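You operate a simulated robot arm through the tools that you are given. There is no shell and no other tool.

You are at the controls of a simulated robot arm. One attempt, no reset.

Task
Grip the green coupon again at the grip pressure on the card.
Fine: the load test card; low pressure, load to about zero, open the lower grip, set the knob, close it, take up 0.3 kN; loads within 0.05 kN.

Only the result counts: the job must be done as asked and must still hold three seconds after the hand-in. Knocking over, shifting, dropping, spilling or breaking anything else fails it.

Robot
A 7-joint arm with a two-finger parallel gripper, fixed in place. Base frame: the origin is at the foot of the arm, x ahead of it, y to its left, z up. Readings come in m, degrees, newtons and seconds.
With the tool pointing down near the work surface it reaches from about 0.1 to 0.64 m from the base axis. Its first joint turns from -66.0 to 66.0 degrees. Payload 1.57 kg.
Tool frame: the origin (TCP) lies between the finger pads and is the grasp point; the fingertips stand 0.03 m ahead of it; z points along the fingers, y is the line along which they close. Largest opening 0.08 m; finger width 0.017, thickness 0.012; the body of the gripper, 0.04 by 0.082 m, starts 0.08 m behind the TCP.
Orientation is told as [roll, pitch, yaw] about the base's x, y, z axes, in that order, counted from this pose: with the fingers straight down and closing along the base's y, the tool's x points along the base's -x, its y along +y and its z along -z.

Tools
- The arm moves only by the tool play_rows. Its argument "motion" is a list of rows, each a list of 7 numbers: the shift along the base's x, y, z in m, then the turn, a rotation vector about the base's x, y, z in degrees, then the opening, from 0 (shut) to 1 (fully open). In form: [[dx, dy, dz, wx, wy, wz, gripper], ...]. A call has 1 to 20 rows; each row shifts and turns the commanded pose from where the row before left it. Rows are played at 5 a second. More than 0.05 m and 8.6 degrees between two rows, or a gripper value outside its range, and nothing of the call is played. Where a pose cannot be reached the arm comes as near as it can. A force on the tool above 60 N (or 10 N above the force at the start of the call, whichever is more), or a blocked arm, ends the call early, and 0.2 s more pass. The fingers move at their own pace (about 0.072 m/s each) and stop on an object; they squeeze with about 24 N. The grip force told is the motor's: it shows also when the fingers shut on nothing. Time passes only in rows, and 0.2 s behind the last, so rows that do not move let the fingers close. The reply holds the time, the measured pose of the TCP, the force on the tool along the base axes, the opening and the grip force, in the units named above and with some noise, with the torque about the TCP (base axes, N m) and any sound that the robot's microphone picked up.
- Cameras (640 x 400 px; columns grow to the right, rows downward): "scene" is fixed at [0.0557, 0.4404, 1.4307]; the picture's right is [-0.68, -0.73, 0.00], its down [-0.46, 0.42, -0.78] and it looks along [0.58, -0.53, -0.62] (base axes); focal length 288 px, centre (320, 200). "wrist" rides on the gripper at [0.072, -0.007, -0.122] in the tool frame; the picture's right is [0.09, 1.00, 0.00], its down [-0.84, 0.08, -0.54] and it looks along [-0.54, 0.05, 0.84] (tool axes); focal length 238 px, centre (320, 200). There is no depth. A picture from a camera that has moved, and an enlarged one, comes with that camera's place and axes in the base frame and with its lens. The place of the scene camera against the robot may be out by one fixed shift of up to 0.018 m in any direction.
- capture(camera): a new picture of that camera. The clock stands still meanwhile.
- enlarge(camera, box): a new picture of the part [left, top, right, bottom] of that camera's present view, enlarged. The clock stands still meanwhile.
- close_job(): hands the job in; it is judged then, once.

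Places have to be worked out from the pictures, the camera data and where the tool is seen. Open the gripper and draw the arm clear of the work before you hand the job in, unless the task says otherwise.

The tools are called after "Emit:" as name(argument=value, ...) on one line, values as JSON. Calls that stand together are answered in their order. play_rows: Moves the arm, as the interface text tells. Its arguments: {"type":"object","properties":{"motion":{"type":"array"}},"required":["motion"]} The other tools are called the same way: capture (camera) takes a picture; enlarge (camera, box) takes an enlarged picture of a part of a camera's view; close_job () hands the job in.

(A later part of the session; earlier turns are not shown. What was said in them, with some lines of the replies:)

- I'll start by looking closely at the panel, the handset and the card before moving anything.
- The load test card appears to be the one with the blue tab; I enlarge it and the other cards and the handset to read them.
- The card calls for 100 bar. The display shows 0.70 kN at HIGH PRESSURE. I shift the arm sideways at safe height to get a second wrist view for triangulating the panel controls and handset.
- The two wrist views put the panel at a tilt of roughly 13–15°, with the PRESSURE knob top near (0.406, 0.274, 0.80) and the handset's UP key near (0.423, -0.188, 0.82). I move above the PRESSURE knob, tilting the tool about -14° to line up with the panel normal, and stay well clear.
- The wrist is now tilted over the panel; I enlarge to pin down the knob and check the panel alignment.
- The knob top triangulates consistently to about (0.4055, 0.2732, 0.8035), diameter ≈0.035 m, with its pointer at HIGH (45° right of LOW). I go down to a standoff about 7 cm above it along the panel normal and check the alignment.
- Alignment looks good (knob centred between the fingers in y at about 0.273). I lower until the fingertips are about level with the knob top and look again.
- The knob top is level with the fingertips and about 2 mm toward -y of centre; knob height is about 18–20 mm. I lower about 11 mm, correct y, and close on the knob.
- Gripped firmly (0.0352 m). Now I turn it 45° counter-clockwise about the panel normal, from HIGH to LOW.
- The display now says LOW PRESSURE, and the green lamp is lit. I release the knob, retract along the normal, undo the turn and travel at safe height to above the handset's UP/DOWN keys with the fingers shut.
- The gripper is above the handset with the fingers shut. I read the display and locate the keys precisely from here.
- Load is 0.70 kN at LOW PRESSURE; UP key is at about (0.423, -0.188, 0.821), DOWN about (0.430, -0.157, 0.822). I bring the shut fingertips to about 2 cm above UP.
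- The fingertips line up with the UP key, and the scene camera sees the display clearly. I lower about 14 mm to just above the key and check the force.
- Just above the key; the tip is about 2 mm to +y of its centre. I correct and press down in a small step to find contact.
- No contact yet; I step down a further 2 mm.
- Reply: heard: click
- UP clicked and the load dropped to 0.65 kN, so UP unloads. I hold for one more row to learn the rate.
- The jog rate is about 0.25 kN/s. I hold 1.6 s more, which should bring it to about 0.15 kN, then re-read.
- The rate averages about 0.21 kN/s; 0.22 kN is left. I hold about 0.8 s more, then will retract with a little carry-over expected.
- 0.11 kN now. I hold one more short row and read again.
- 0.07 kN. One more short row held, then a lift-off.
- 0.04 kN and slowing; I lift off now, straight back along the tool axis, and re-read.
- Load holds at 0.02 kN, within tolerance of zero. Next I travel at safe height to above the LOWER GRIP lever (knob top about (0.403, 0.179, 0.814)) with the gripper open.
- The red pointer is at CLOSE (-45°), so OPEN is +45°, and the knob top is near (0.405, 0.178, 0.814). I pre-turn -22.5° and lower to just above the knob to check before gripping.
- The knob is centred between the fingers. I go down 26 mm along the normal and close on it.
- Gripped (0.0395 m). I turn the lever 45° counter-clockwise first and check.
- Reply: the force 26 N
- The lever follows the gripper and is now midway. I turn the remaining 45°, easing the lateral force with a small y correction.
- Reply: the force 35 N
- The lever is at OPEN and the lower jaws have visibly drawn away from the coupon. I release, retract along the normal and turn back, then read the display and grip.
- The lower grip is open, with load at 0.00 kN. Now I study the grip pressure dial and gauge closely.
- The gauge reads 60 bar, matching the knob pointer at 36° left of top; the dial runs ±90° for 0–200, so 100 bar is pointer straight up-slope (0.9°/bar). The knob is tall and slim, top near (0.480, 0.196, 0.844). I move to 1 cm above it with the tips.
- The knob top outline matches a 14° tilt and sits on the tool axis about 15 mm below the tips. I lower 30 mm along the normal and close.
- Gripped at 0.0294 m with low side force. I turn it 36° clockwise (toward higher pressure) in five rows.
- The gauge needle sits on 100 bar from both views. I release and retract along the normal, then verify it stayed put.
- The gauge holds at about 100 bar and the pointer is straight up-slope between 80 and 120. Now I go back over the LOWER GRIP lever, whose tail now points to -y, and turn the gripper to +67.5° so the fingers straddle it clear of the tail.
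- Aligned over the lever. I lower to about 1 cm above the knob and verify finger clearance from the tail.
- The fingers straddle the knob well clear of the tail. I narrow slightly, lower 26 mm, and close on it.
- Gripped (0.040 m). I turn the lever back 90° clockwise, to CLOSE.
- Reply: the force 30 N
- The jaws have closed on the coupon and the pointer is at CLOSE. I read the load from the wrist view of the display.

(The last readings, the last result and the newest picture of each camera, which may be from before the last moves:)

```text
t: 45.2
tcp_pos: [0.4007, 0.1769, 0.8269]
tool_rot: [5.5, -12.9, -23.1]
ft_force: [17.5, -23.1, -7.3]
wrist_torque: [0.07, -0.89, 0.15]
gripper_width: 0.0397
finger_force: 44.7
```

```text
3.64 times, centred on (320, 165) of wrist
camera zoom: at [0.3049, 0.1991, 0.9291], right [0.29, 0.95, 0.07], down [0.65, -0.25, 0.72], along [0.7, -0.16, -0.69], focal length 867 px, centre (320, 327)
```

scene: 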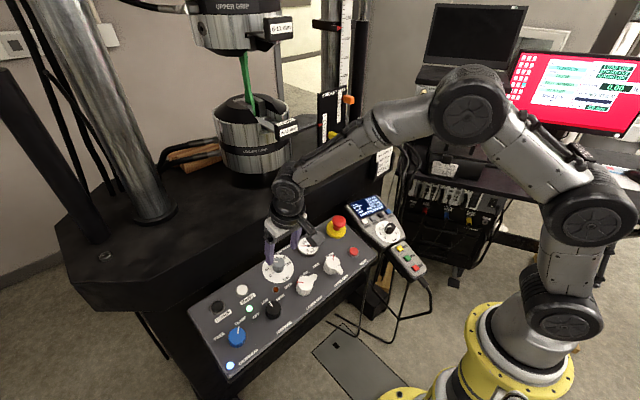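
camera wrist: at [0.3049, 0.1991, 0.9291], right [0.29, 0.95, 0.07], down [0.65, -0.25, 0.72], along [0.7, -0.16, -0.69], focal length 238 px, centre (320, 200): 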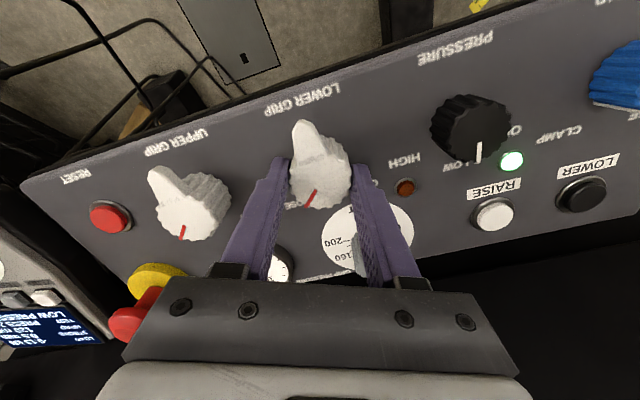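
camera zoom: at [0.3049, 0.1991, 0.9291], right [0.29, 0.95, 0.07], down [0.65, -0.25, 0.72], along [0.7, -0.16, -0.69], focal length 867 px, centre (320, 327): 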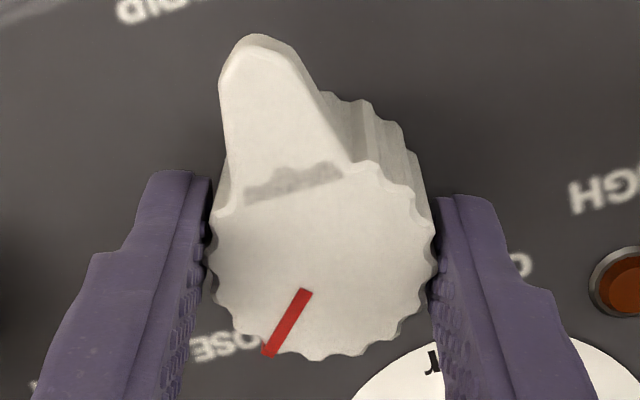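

Load reads -0.13 kN after clamping, so I need to pull up to +0.30 with DOWN. I release the lever, retract, and travel at safe height to above the DOWN key with the fingers shut.

Emit:
play_rows(motion=[[0, 0, 0, 0, 0, 0, 0.8], [0, 0, 0, 0, 0, 0, 0.8], [-0.0073, 0, 0.0291, 0, 0, 0, 0.8], [-0.0073, 0, 0.0291, 0, 0, 0, 0.8], [0, 0, 0.035, 0, 0, 0, 0.8], [0, 0, 0.03, -1.814, 0, 7.277, 0.8], [0, -0.0474, 0, -1.814, 0, 7.277, 0], [0, -0.0474, 0, -1.814, 0, 7.277, 0], [0.005, -0.0474, 0, 0, 0, -5, 0], [0.007, -0.0474, 0, 0, 0, -5, 0], [0.007, -0.0474, 0, 0, 0, 0, 0], [0.007, -0.0474, 0, 0, 0, 0, 0], [0.007, -0.0474, 0, 0, 0, 0, 0], [0, 0, 0, 0, 0, 0, 0]])

Emit:
capture(camera="wrist")

Emit:
enlarge(camera="scene", box=[350, 185, 420, 245])

Emit:
enlarge(camera="scene", box=[200, 220, 360, 350])

```text
t: 48.2
tcp_pos: [0.4178, -0.1537, 0.9507]
tool_rot: [0.1, -14.0, -10.0]
ft_force: [0.4, -0.6, 0.1]
wrist_torque: [-0.02, 0.03, 0.01]
gripper_width: 0.0002
finger_force: 21.3
```

```text
taken
camera wrist: at [0.319, -0.1416, 1.0518], right [0.08, 1.0, -0.02], down [0.68, -0.04, 0.73], along [0.72, -0.08, -0.68], focal length 238 px, centre (320, 200)
```

wrist: 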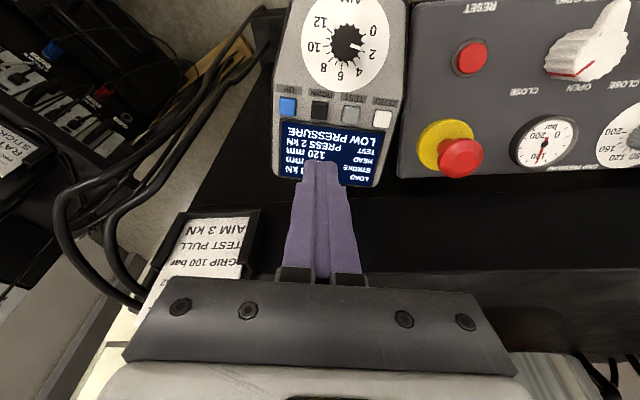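

```text
6.67 times, centred on (385, 215) of scene
camera zoom: at [0.0558, 0.4404, 1.4307], right [-0.68, -0.73, 0.0], down [-0.46, 0.42, -0.78], along [0.58, -0.53, -0.62], focal length 1919 px, centre (-113, 100)
```

zoom: 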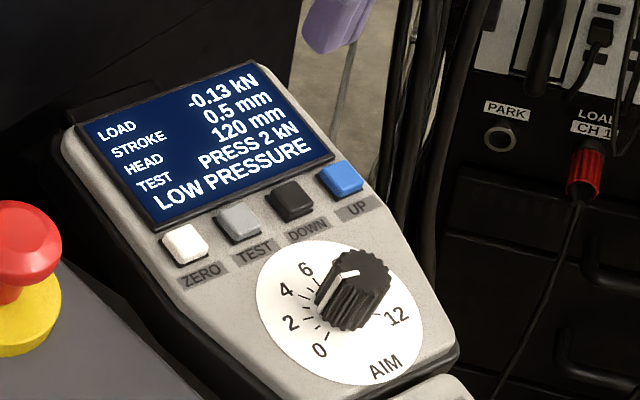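

```text
3.08 times, centred on (280, 285) of scene
camera zoom: at [0.0558, 0.4404, 1.4307], right [-0.68, -0.73, 0.0], down [-0.46, 0.42, -0.78], along [0.58, -0.53, -0.62], focal length 886 px, centre (443, -62)
```

zoom: 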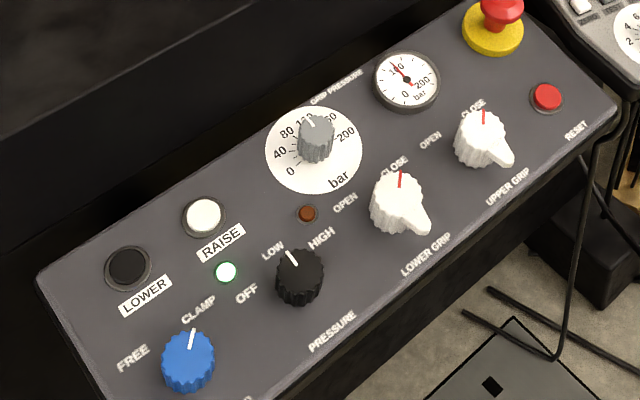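

All panel controls look right and load is -0.13 kN. I lower to about 2 cm above the DOWN key.

Emit:
play_rows(motion=[[0.0005, -0.0006, -0.038, 0, 0, 0, 0], [0.0005, -0.0005, -0.038, 0, 0, 0, 0], [0, 0, 0, 0, 0, 0, 0]])

Emit:
enlarge(camera="wrist", box=[260, 100, 400, 200])

Emit:
enlarge(camera="scene", box=[350, 185, 420, 245])

```text
t: 49.0
tcp_pos: [0.4173, -0.1557, 0.8736]
tool_rot: [0.0, -13.9, -9.9]
ft_force: [-0.3, -0.1, 0.6]
wrist_torque: [0.01, 0.0, -0.02]
gripper_width: 0.0003
finger_force: 21.2
```

```text
4.00 times, centred on (330, 150) of wrist
camera zoom: at [0.3192, -0.1437, 0.9749], right [0.08, 1.0, -0.02], down [0.68, -0.04, 0.73], along [0.72, -0.08, -0.68], focal length 953 px, centre (280, 400)
```

zoom: 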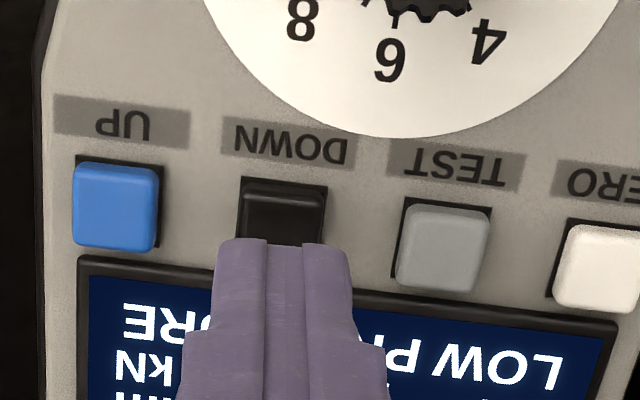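

```text
6.67 times, centred on (385, 215) of scene
camera zoom: at [0.0557, 0.4404, 1.4307], right [-0.68, -0.73, 0.0], down [-0.46, 0.42, -0.78], along [0.58, -0.53, -0.62], focal length 1919 px, centre (-113, 100)
```

zoom: 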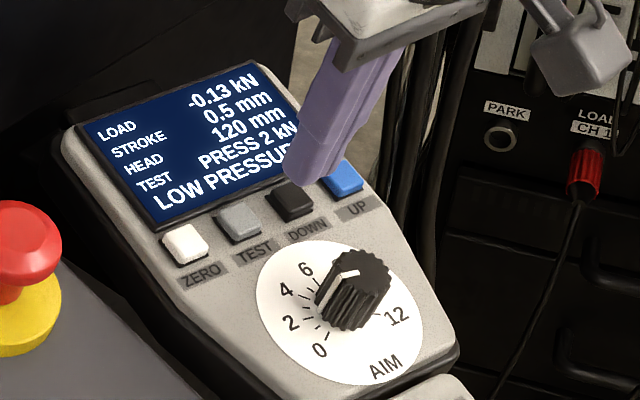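

The tip is centred on DOWN. I lower to a few mm above it.

Emit:
play_rows(motion=[[0.0008, -0.0003, -0.0068, 0, 0, 0, 0], [0.0012, -0.0003, -0.0068, 0, 0, 0, 0], [0.0005, -0.0001, -0.002, 0, 0, 0, 0]])

Emit:
enlarge(camera="scene", box=[350, 185, 420, 245])

Emit:
enlarge(camera="wrist", box=[260, 100, 400, 200])

```text
t: 49.8
tcp_pos: [0.422, -0.1558, 0.858]
tool_rot: [0.0, -14.0, -10.0]
ft_force: [-0.3, 0.1, -0.6]
wrist_torque: [0.0, 0.02, -0.03]
gripper_width: 0.0
finger_force: 21.4
```

```text
6.67 times, centred on (385, 215) of scene
camera zoom: at [0.0557, 0.4404, 1.4307], right [-0.68, -0.73, 0.0], down [-0.46, 0.42, -0.78], along [0.58, -0.53, -0.62], focal length 1919 px, centre (-113, 100)
```

zoom: 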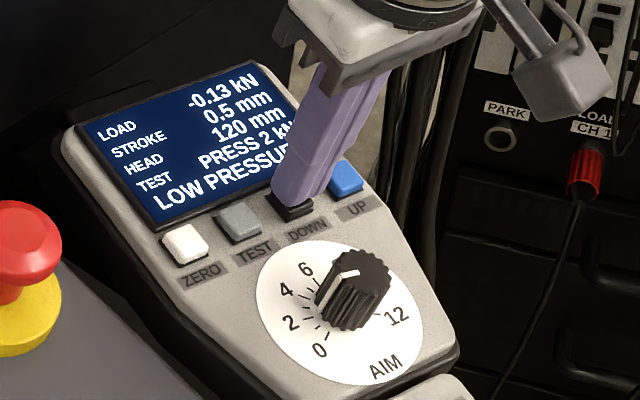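

```text
4.00 times, centred on (330, 150) of wrist
camera zoom: at [0.3236, -0.1442, 0.9597], right [0.08, 1.0, -0.02], down [0.68, -0.04, 0.73], along [0.72, -0.08, -0.69], focal length 953 px, centre (280, 400)
```

zoom: 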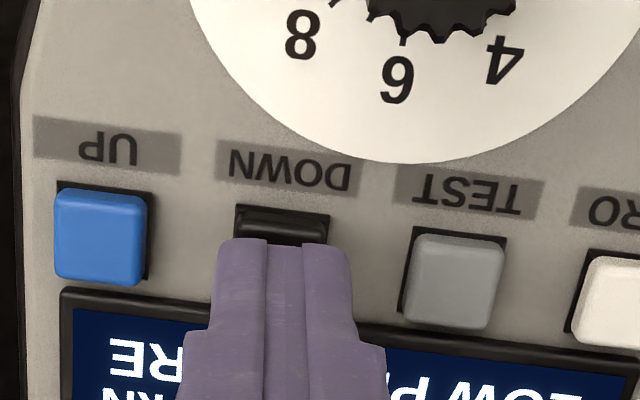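

Still no contact. I step down 2 mm at a time watching for the click.

Emit:
play_rows(motion=[[0.0004, -0.0001, -0.002, 0, 0, 0, 0]])

Emit:
enlarge(camera="scene", box=[350, 185, 420, 245])

```text
t: 50.2
tcp_pos: [0.4216, -0.1564, 0.8574]
tool_rot: [0.0, -13.9, -10.0]
ft_force: [0.2, -1.1, 1.1]
wrist_torque: [0.01, -0.01, 0.0]
gripper_width: 0.0
finger_force: 20.9
```

```text
6.67 times, centred on (385, 215) of scene
camera zoom: at [0.0557, 0.4404, 1.4307], right [-0.68, -0.73, 0.0], down [-0.46, 0.42, -0.78], along [0.58, -0.53, -0.62], focal length 1919 px, centre (-113, 100)
```

zoom: 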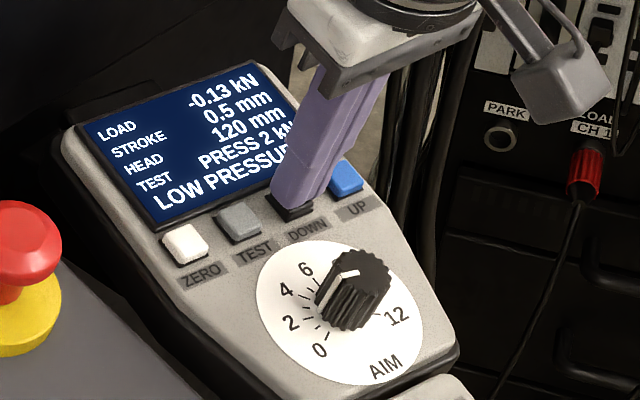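

Force is just rising and there's no click yet; another 1.5 mm.

Emit:
play_rows(motion=[[0.0003, -0.0001, -0.0015, 0, 0, 0, 0]])

Emit:
enlarge(camera="scene", box=[350, 185, 420, 245])

```text
t: 50.6
tcp_pos: [0.4228, -0.1557, 0.8541]
tool_rot: [0.0, -14.0, -10.0]
ft_force: [-0.9, -0.1, 1.1]
wrist_torque: [0.01, 0.0, 0.0]
gripper_width: 0.0
finger_force: 21.2
```

```text
6.67 times, centred on (385, 215) of scene
camera zoom: at [0.0557, 0.4404, 1.4307], right [-0.68, -0.73, 0.0], down [-0.46, 0.42, -0.78], along [0.58, -0.53, -0.62], focal length 1919 px, centre (-113, 100)
```

zoom: 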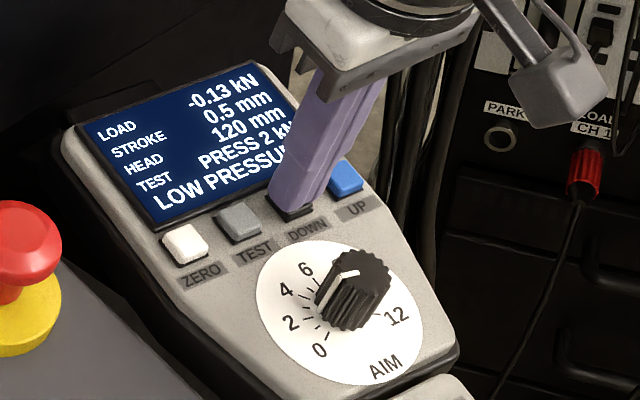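

Contact is light, still no click; another 1.5 mm.

Emit:
play_rows(motion=[[0.0003, -0.0001, -0.0015, 0, 0, 0, 0]])

Emit:
enlarge(camera="scene", box=[350, 185, 420, 245])

```text
t: 51.0
tcp_pos: [0.4234, -0.1565, 0.8532]
tool_rot: [0.0, -14.1, -10.0]
ft_force: [-0.6, 1.2, 2.0]
wrist_torque: [0.03, 0.0, 0.0]
gripper_width: 0.0
finger_force: 21.2
heard: click
```

```text
6.67 times, centred on (385, 215) of scene
camera zoom: at [0.0557, 0.4404, 1.4307], right [-0.68, -0.73, 0.0], down [-0.46, 0.42, -0.78], along [0.58, -0.53, -0.62], focal length 1919 px, centre (-113, 100)
```

zoom: 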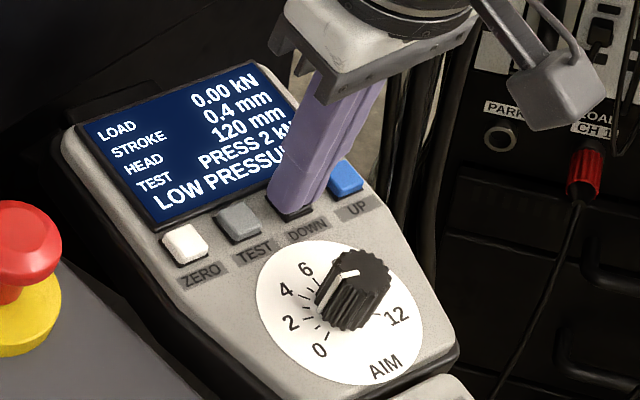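

Clicked; the load has come up to 0.00 kN. I hold one more short row and read again.

Emit:
play_rows(motion=[[0, 0, 0, 0, 0, 0, 0]])

Emit:
enlarge(camera="scene", box=[350, 185, 420, 245])

```text
t: 51.4
tcp_pos: [0.4239, -0.1563, 0.8525]
tool_rot: [0.0, -14.0, -10.1]
ft_force: [-0.5, -1.1, 2.5]
wrist_torque: [-0.03, -0.01, -0.02]
gripper_width: 0.0
finger_force: 21.6
```

```text
6.67 times, centred on (385, 215) of scene
camera zoom: at [0.0557, 0.4404, 1.4307], right [-0.68, -0.73, 0.0], down [-0.46, 0.42, -0.78], along [0.58, -0.53, -0.62], focal length 1919 px, centre (-113, 100)
```

zoom: 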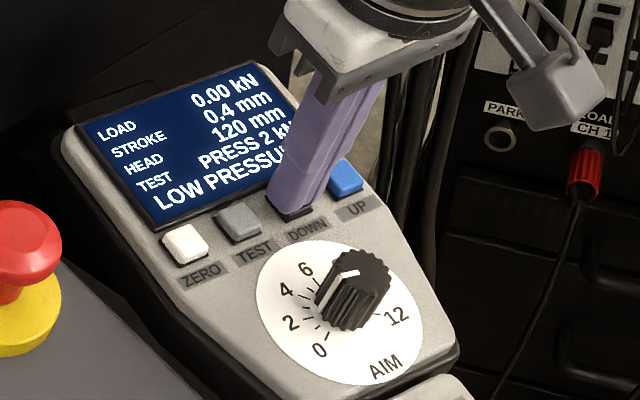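

Load is still 0.00, which could be slack being taken up. I hold another short row.

Emit:
play_rows(motion=[[0, 0, 0, 0, 0, 0, 0]])

Emit:
enlarge(camera="scene", box=[350, 185, 420, 245])

```text
t: 51.8
tcp_pos: [0.4235, -0.1556, 0.8524]
tool_rot: [0.0, -14.0, -10.0]
ft_force: [-0.5, -0.1, 2.8]
wrist_torque: [0.01, 0.01, 0.02]
gripper_width: 0.0001
finger_force: 21.6
```

```text
6.67 times, centred on (385, 215) of scene
camera zoom: at [0.0557, 0.4404, 1.4307], right [-0.68, -0.73, 0.0], down [-0.46, 0.42, -0.78], along [0.58, -0.53, -0.62], focal length 1919 px, centre (-113, 100)
```

zoom: 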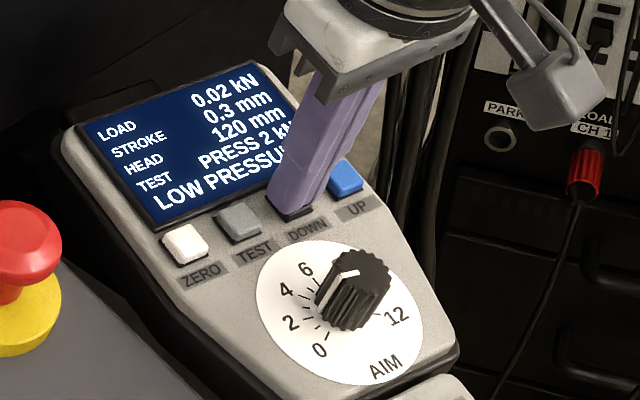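

0.02 kN now; like the unloading curve, it stiffens as it rises. I hold about 1.6 s, expecting about 0.16 kN, then read.

Emit:
play_rows(motion=[[0, 0, 0, 0, 0, 0, 0], [0, 0, 0, 0, 0, 0, 0], [0, 0, 0, 0, 0, 0, 0], [0, 0, 0, 0, 0, 0, 0], [0, 0, 0, 0, 0, 0, 0], [0, 0, 0, 0, 0, 0, 0], [0, 0, 0, 0, 0, 0, 0]])

Emit:
enlarge(camera="scene", box=[350, 185, 420, 245])

```text
t: 53.4
tcp_pos: [0.4238, -0.1561, 0.8524]
tool_rot: [0.0, -14.0, -10.0]
ft_force: [-1.0, 0.2, 2.8]
wrist_torque: [0.04, -0.04, 0.05]
gripper_width: 0.0001
finger_force: 21.6
```

```text
6.67 times, centred on (385, 215) of scene
camera zoom: at [0.0557, 0.4404, 1.4307], right [-0.68, -0.73, 0.0], down [-0.46, 0.42, -0.78], along [0.58, -0.53, -0.62], focal length 1919 px, centre (-113, 100)
```

zoom: 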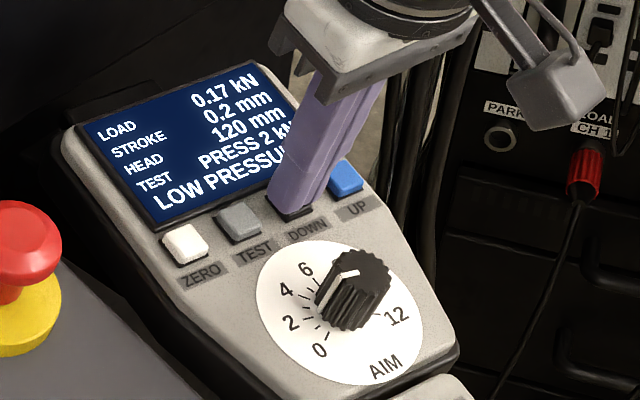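

0.17 kN. One more short row.

Emit:
play_rows(motion=[[0, 0, 0, 0, 0, 0, 0]])

Emit:
enlarge(camera="scene", box=[350, 185, 420, 245])

```text
t: 53.8
tcp_pos: [0.4225, -0.1555, 0.8536]
tool_rot: [0.0, -14.0, -9.9]
ft_force: [0.4, 0.3, 3.1]
wrist_torque: [0.01, -0.01, -0.01]
gripper_width: 0.0
finger_force: 21.2
```

```text
6.67 times, centred on (385, 215) of scene
camera zoom: at [0.0557, 0.4404, 1.4307], right [-0.68, -0.73, 0.0], down [-0.46, 0.42, -0.78], along [0.58, -0.53, -0.62], focal length 1919 px, centre (-113, 100)
```

zoom: 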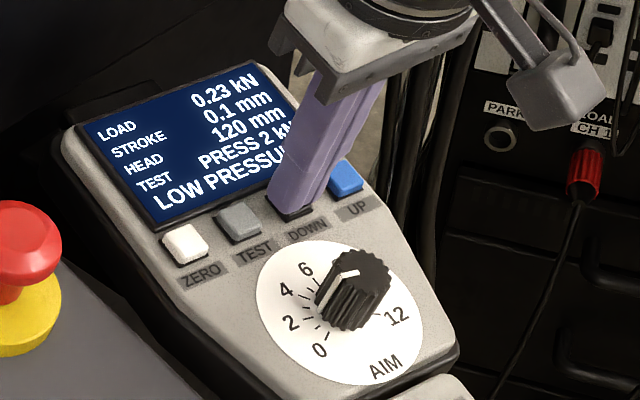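

0.23 kN, rising about 0.17 kN/s. I hold one row and lift off, which should land near 0.29 kN.

Emit:
play_rows(motion=[[0, 0, 0, 0, 0, 0, 0], [-0.0015, 0.0003, 0.006, 0, 0, 0, 0], [-0.0036, 0.0006, 0.0145, 0, 0, 0, 0], [-0.0036, 0.0006, 0.0145, 0, 0, 0, 0]])

Emit:
enlarge(camera="scene", box=[350, 185, 420, 245])

```text
t: 54.8
tcp_pos: [0.4139, -0.1538, 0.8878]
tool_rot: [0.0, -13.9, -10.0]
ft_force: [1.0, 0.0, 1.1]
wrist_torque: [-0.01, 0.01, -0.02]
gripper_width: 0.0
finger_force: 21.3
```

```text
6.67 times, centred on (385, 215) of scene
camera zoom: at [0.0557, 0.4404, 1.4307], right [-0.68, -0.73, 0.0], down [-0.46, 0.42, -0.78], along [0.58, -0.53, -0.62], focal length 1919 px, centre (-113, 100)
```

zoom: 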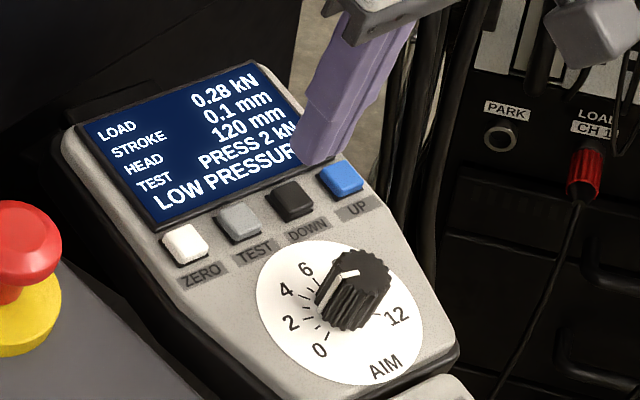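

0.28 kN, within 0.05 of 0.3. I draw the arm up and clear, open the gripper, wait a few seconds, and then recheck load, gauge and controls.

Emit:
play_rows(motion=[[0, 0, 0.045, 0, 0, 0, 0], [0, 0, 0.045, 0, 0, 0, 0.5], [-0.02, 0, 0.045, 0, 0, 5, 1], [-0.03, 0.01, 0.045, 0, 7, 5, 1], [-0.03, 0.01, 0.02, 0, 7, 0, 1], [0, 0, 0, 0, 0, 0, 1], [0, 0, 0, 0, 0, 0, 1], [0, 0, 0, 0, 0, 0, 1], [0, 0, 0, 0, 0, 0, 1], [0, 0, 0, 0, 0, 0, 1], [0, 0, 0, 0, 0, 0, 1], [0, 0, 0, 0, 0, 0, 1], [0, 0, 0, 0, 0, 0, 1], [0, 0, 0, 0, 0, 0, 1], [0, 0, 0, 0, 0, 0, 1], [0, 0, 0, 0, 0, 0, 1], [0, 0, 0, 0, 0, 0, 1], [0, 0, 0, 0, 0, 0, 1]])

Emit:
capture(camera="scene")

Emit:
enlarge(camera="scene", box=[350, 185, 420, 245])

Emit:
enlarge(camera="scene", box=[294, 230, 334, 262])

Emit:
enlarge(camera="scene", box=[200, 220, 360, 350])

Emit:
enlarge(camera="scene", box=[190, 20, 380, 190])

```text
refused: row 4 steps farther than a row can; nothing moved
```

```text
taken
```

scene: 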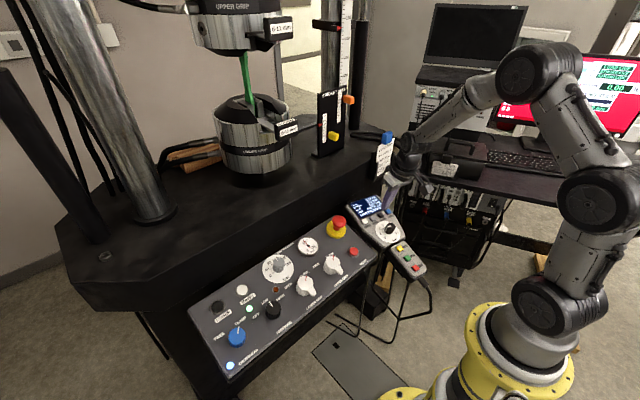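

```text
6.67 times, centred on (385, 215) of scene
camera zoom: at [0.0557, 0.4404, 1.4307], right [-0.68, -0.73, 0.0], down [-0.46, 0.42, -0.78], along [0.58, -0.53, -0.62], focal length 1919 px, centre (-113, 100)
```

zoom: 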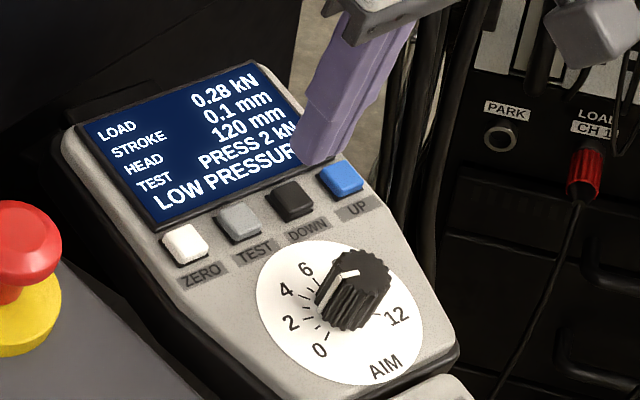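

```text
12.50 times, centred on (314, 246) of scene
camera zoom: at [0.0557, 0.4404, 1.4307], right [-0.68, -0.73, 0.0], down [-0.46, 0.42, -0.78], along [0.58, -0.53, -0.62], focal length 3599 px, centre (395, -375)
```

zoom: 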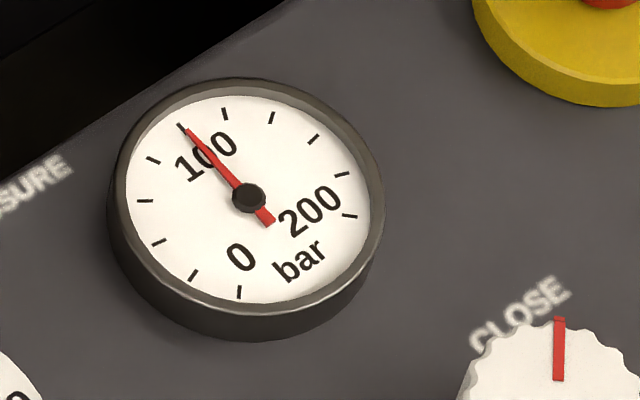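

```text
3.08 times, centred on (280, 285) of scene
camera zoom: at [0.0557, 0.4404, 1.4307], right [-0.68, -0.73, 0.0], down [-0.46, 0.42, -0.78], along [0.58, -0.53, -0.62], focal length 886 px, centre (443, -62)
```

zoom: 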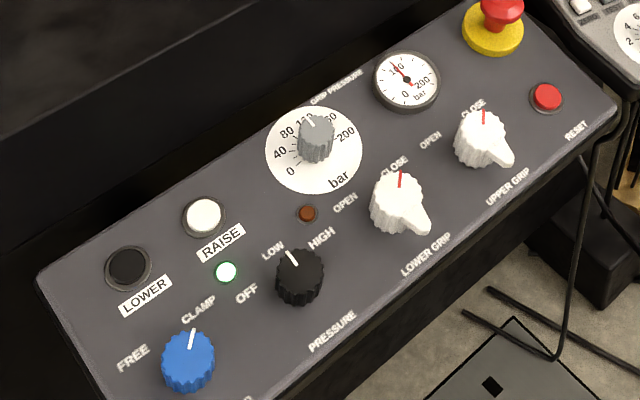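

```text
2.35 times, centred on (285, 105) of scene
camera zoom: at [0.0557, 0.4404, 1.4307], right [-0.68, -0.73, 0.0], down [-0.46, 0.42, -0.78], along [0.58, -0.53, -0.62], focal length 677 px, centre (402, 424)
```

zoom: 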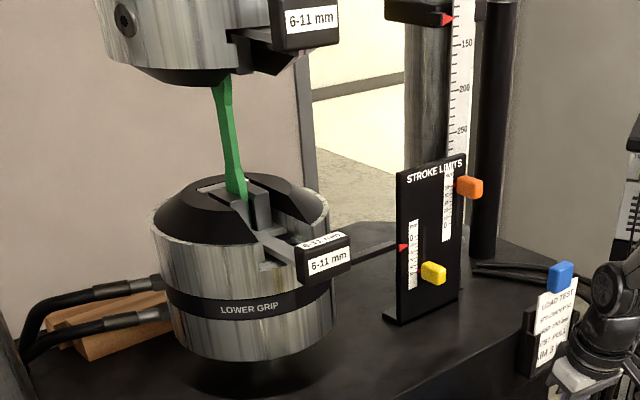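

The withdrawal was refused because one step was too long, so nothing moved. Gauge still shows 100 bar, the lever is at CLOSE and pressure at LOW. I repeat the withdrawal with shorter steps and some waiting.

Emit:
play_rows(motion=[[0, 0, 0.04, 0, 0, 0, 0], [0, 0, 0.04, 0, 0, 0, 0.5], [-0.015, 0, 0.035, 0, 0, 5, 1], [-0.02, 0.01, 0.035, 0, 0, 5, 1], [-0.02, 0.01, 0.02, 0, 7, 0, 1], [-0.02, 0.01, 0.01, 0, 7, 0, 1], [0, 0, 0, 0, 0, 0, 1], [0, 0, 0, 0, 0, 0, 1], [0, 0, 0, 0, 0, 0, 1], [0, 0, 0, 0, 0, 0, 1], [0, 0, 0, 0, 0, 0, 1], [0, 0, 0, 0, 0, 0, 1], [0, 0, 0, 0, 0, 0, 1], [0, 0, 0, 0, 0, 0, 1], [0, 0, 0, 0, 0, 0, 1], [0, 0, 0, 0, 0, 0, 1], [0, 0, 0, 0, 0, 0, 1]])

Emit:
capture(camera="scene")

Emit:
enlarge(camera="scene", box=[350, 185, 420, 245])

Emit:
capture(camera="wrist")

```text
t: 58.4
tcp_pos: [0.3403, -0.1241, 1.0691]
tool_rot: [0.0, 0.0, 0.0]
ft_force: [0.4, 0.4, 0.1]
wrist_torque: [0.0, 0.03, 0.0]
gripper_width: 0.08
finger_force: 0.1
```

```text
taken
```

scene: 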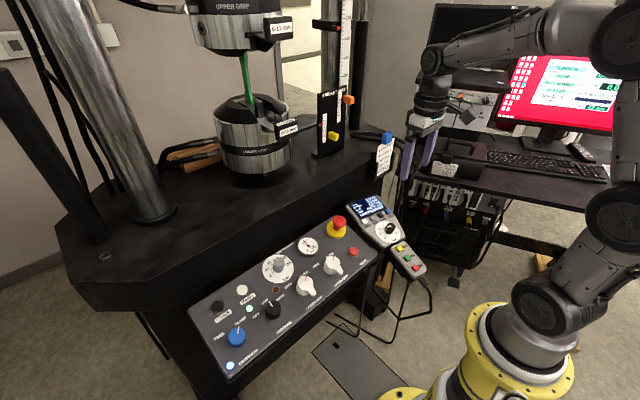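

```text
6.67 times, centred on (385, 215) of scene
camera zoom: at [0.0557, 0.4404, 1.4307], right [-0.68, -0.73, 0.0], down [-0.46, 0.42, -0.78], along [0.58, -0.53, -0.62], focal length 1919 px, centre (-113, 100)
```

zoom: 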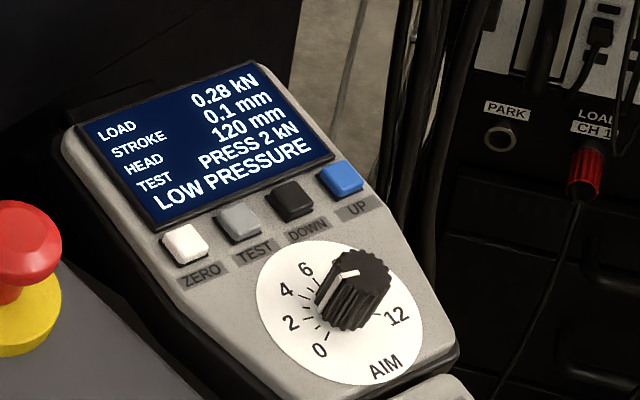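

```text
taken
camera wrist: at [0.2685, -0.1312, 1.1912], right [-0.09, 1.0, 0.0], down [0.84, 0.08, 0.54], along [0.54, 0.05, -0.84], focal length 238 px, centre (320, 200)
```

wrist: 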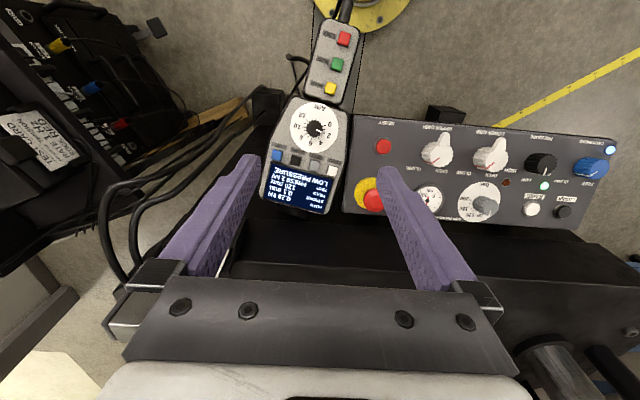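

The load has held at 0.28 kN for several seconds with the grip closed at 100 bar and LOW PRESSURE. Nothing else has moved, and the arm is clear with the gripper open, so I hand the job in.

Emit:
close_job()

```text
The job is handed in.
```

The green coupon is gripped again at 100 bar, the pressure on the load test card, and the load has been taken up to 0.28 kN (target 0.3, ±0.05). I handed the job in; the tool only confirmed receipt, so I don't have the verdict.

- **Unloading:** I set the pressure to LOW, then jogged with UP from 0.70 kN down to 0.02 kN before opening the lower grip.
- **Grip pressure:** With the grip open, I turned the knob from 60 to 100 bar; the gauge still read 100 bar after the grip was closed.
- **Closing:** Clamping pushed the load to -0.13 kN, so I jogged DOWN until it read 0.28 kN. It held there for over three seconds before I handed in.

Pressure is still at LOW and the lower grip lever is at CLOSE. I did not use any other control, and nothing else looked moved. The gripper is open and the arm is clear of the work.
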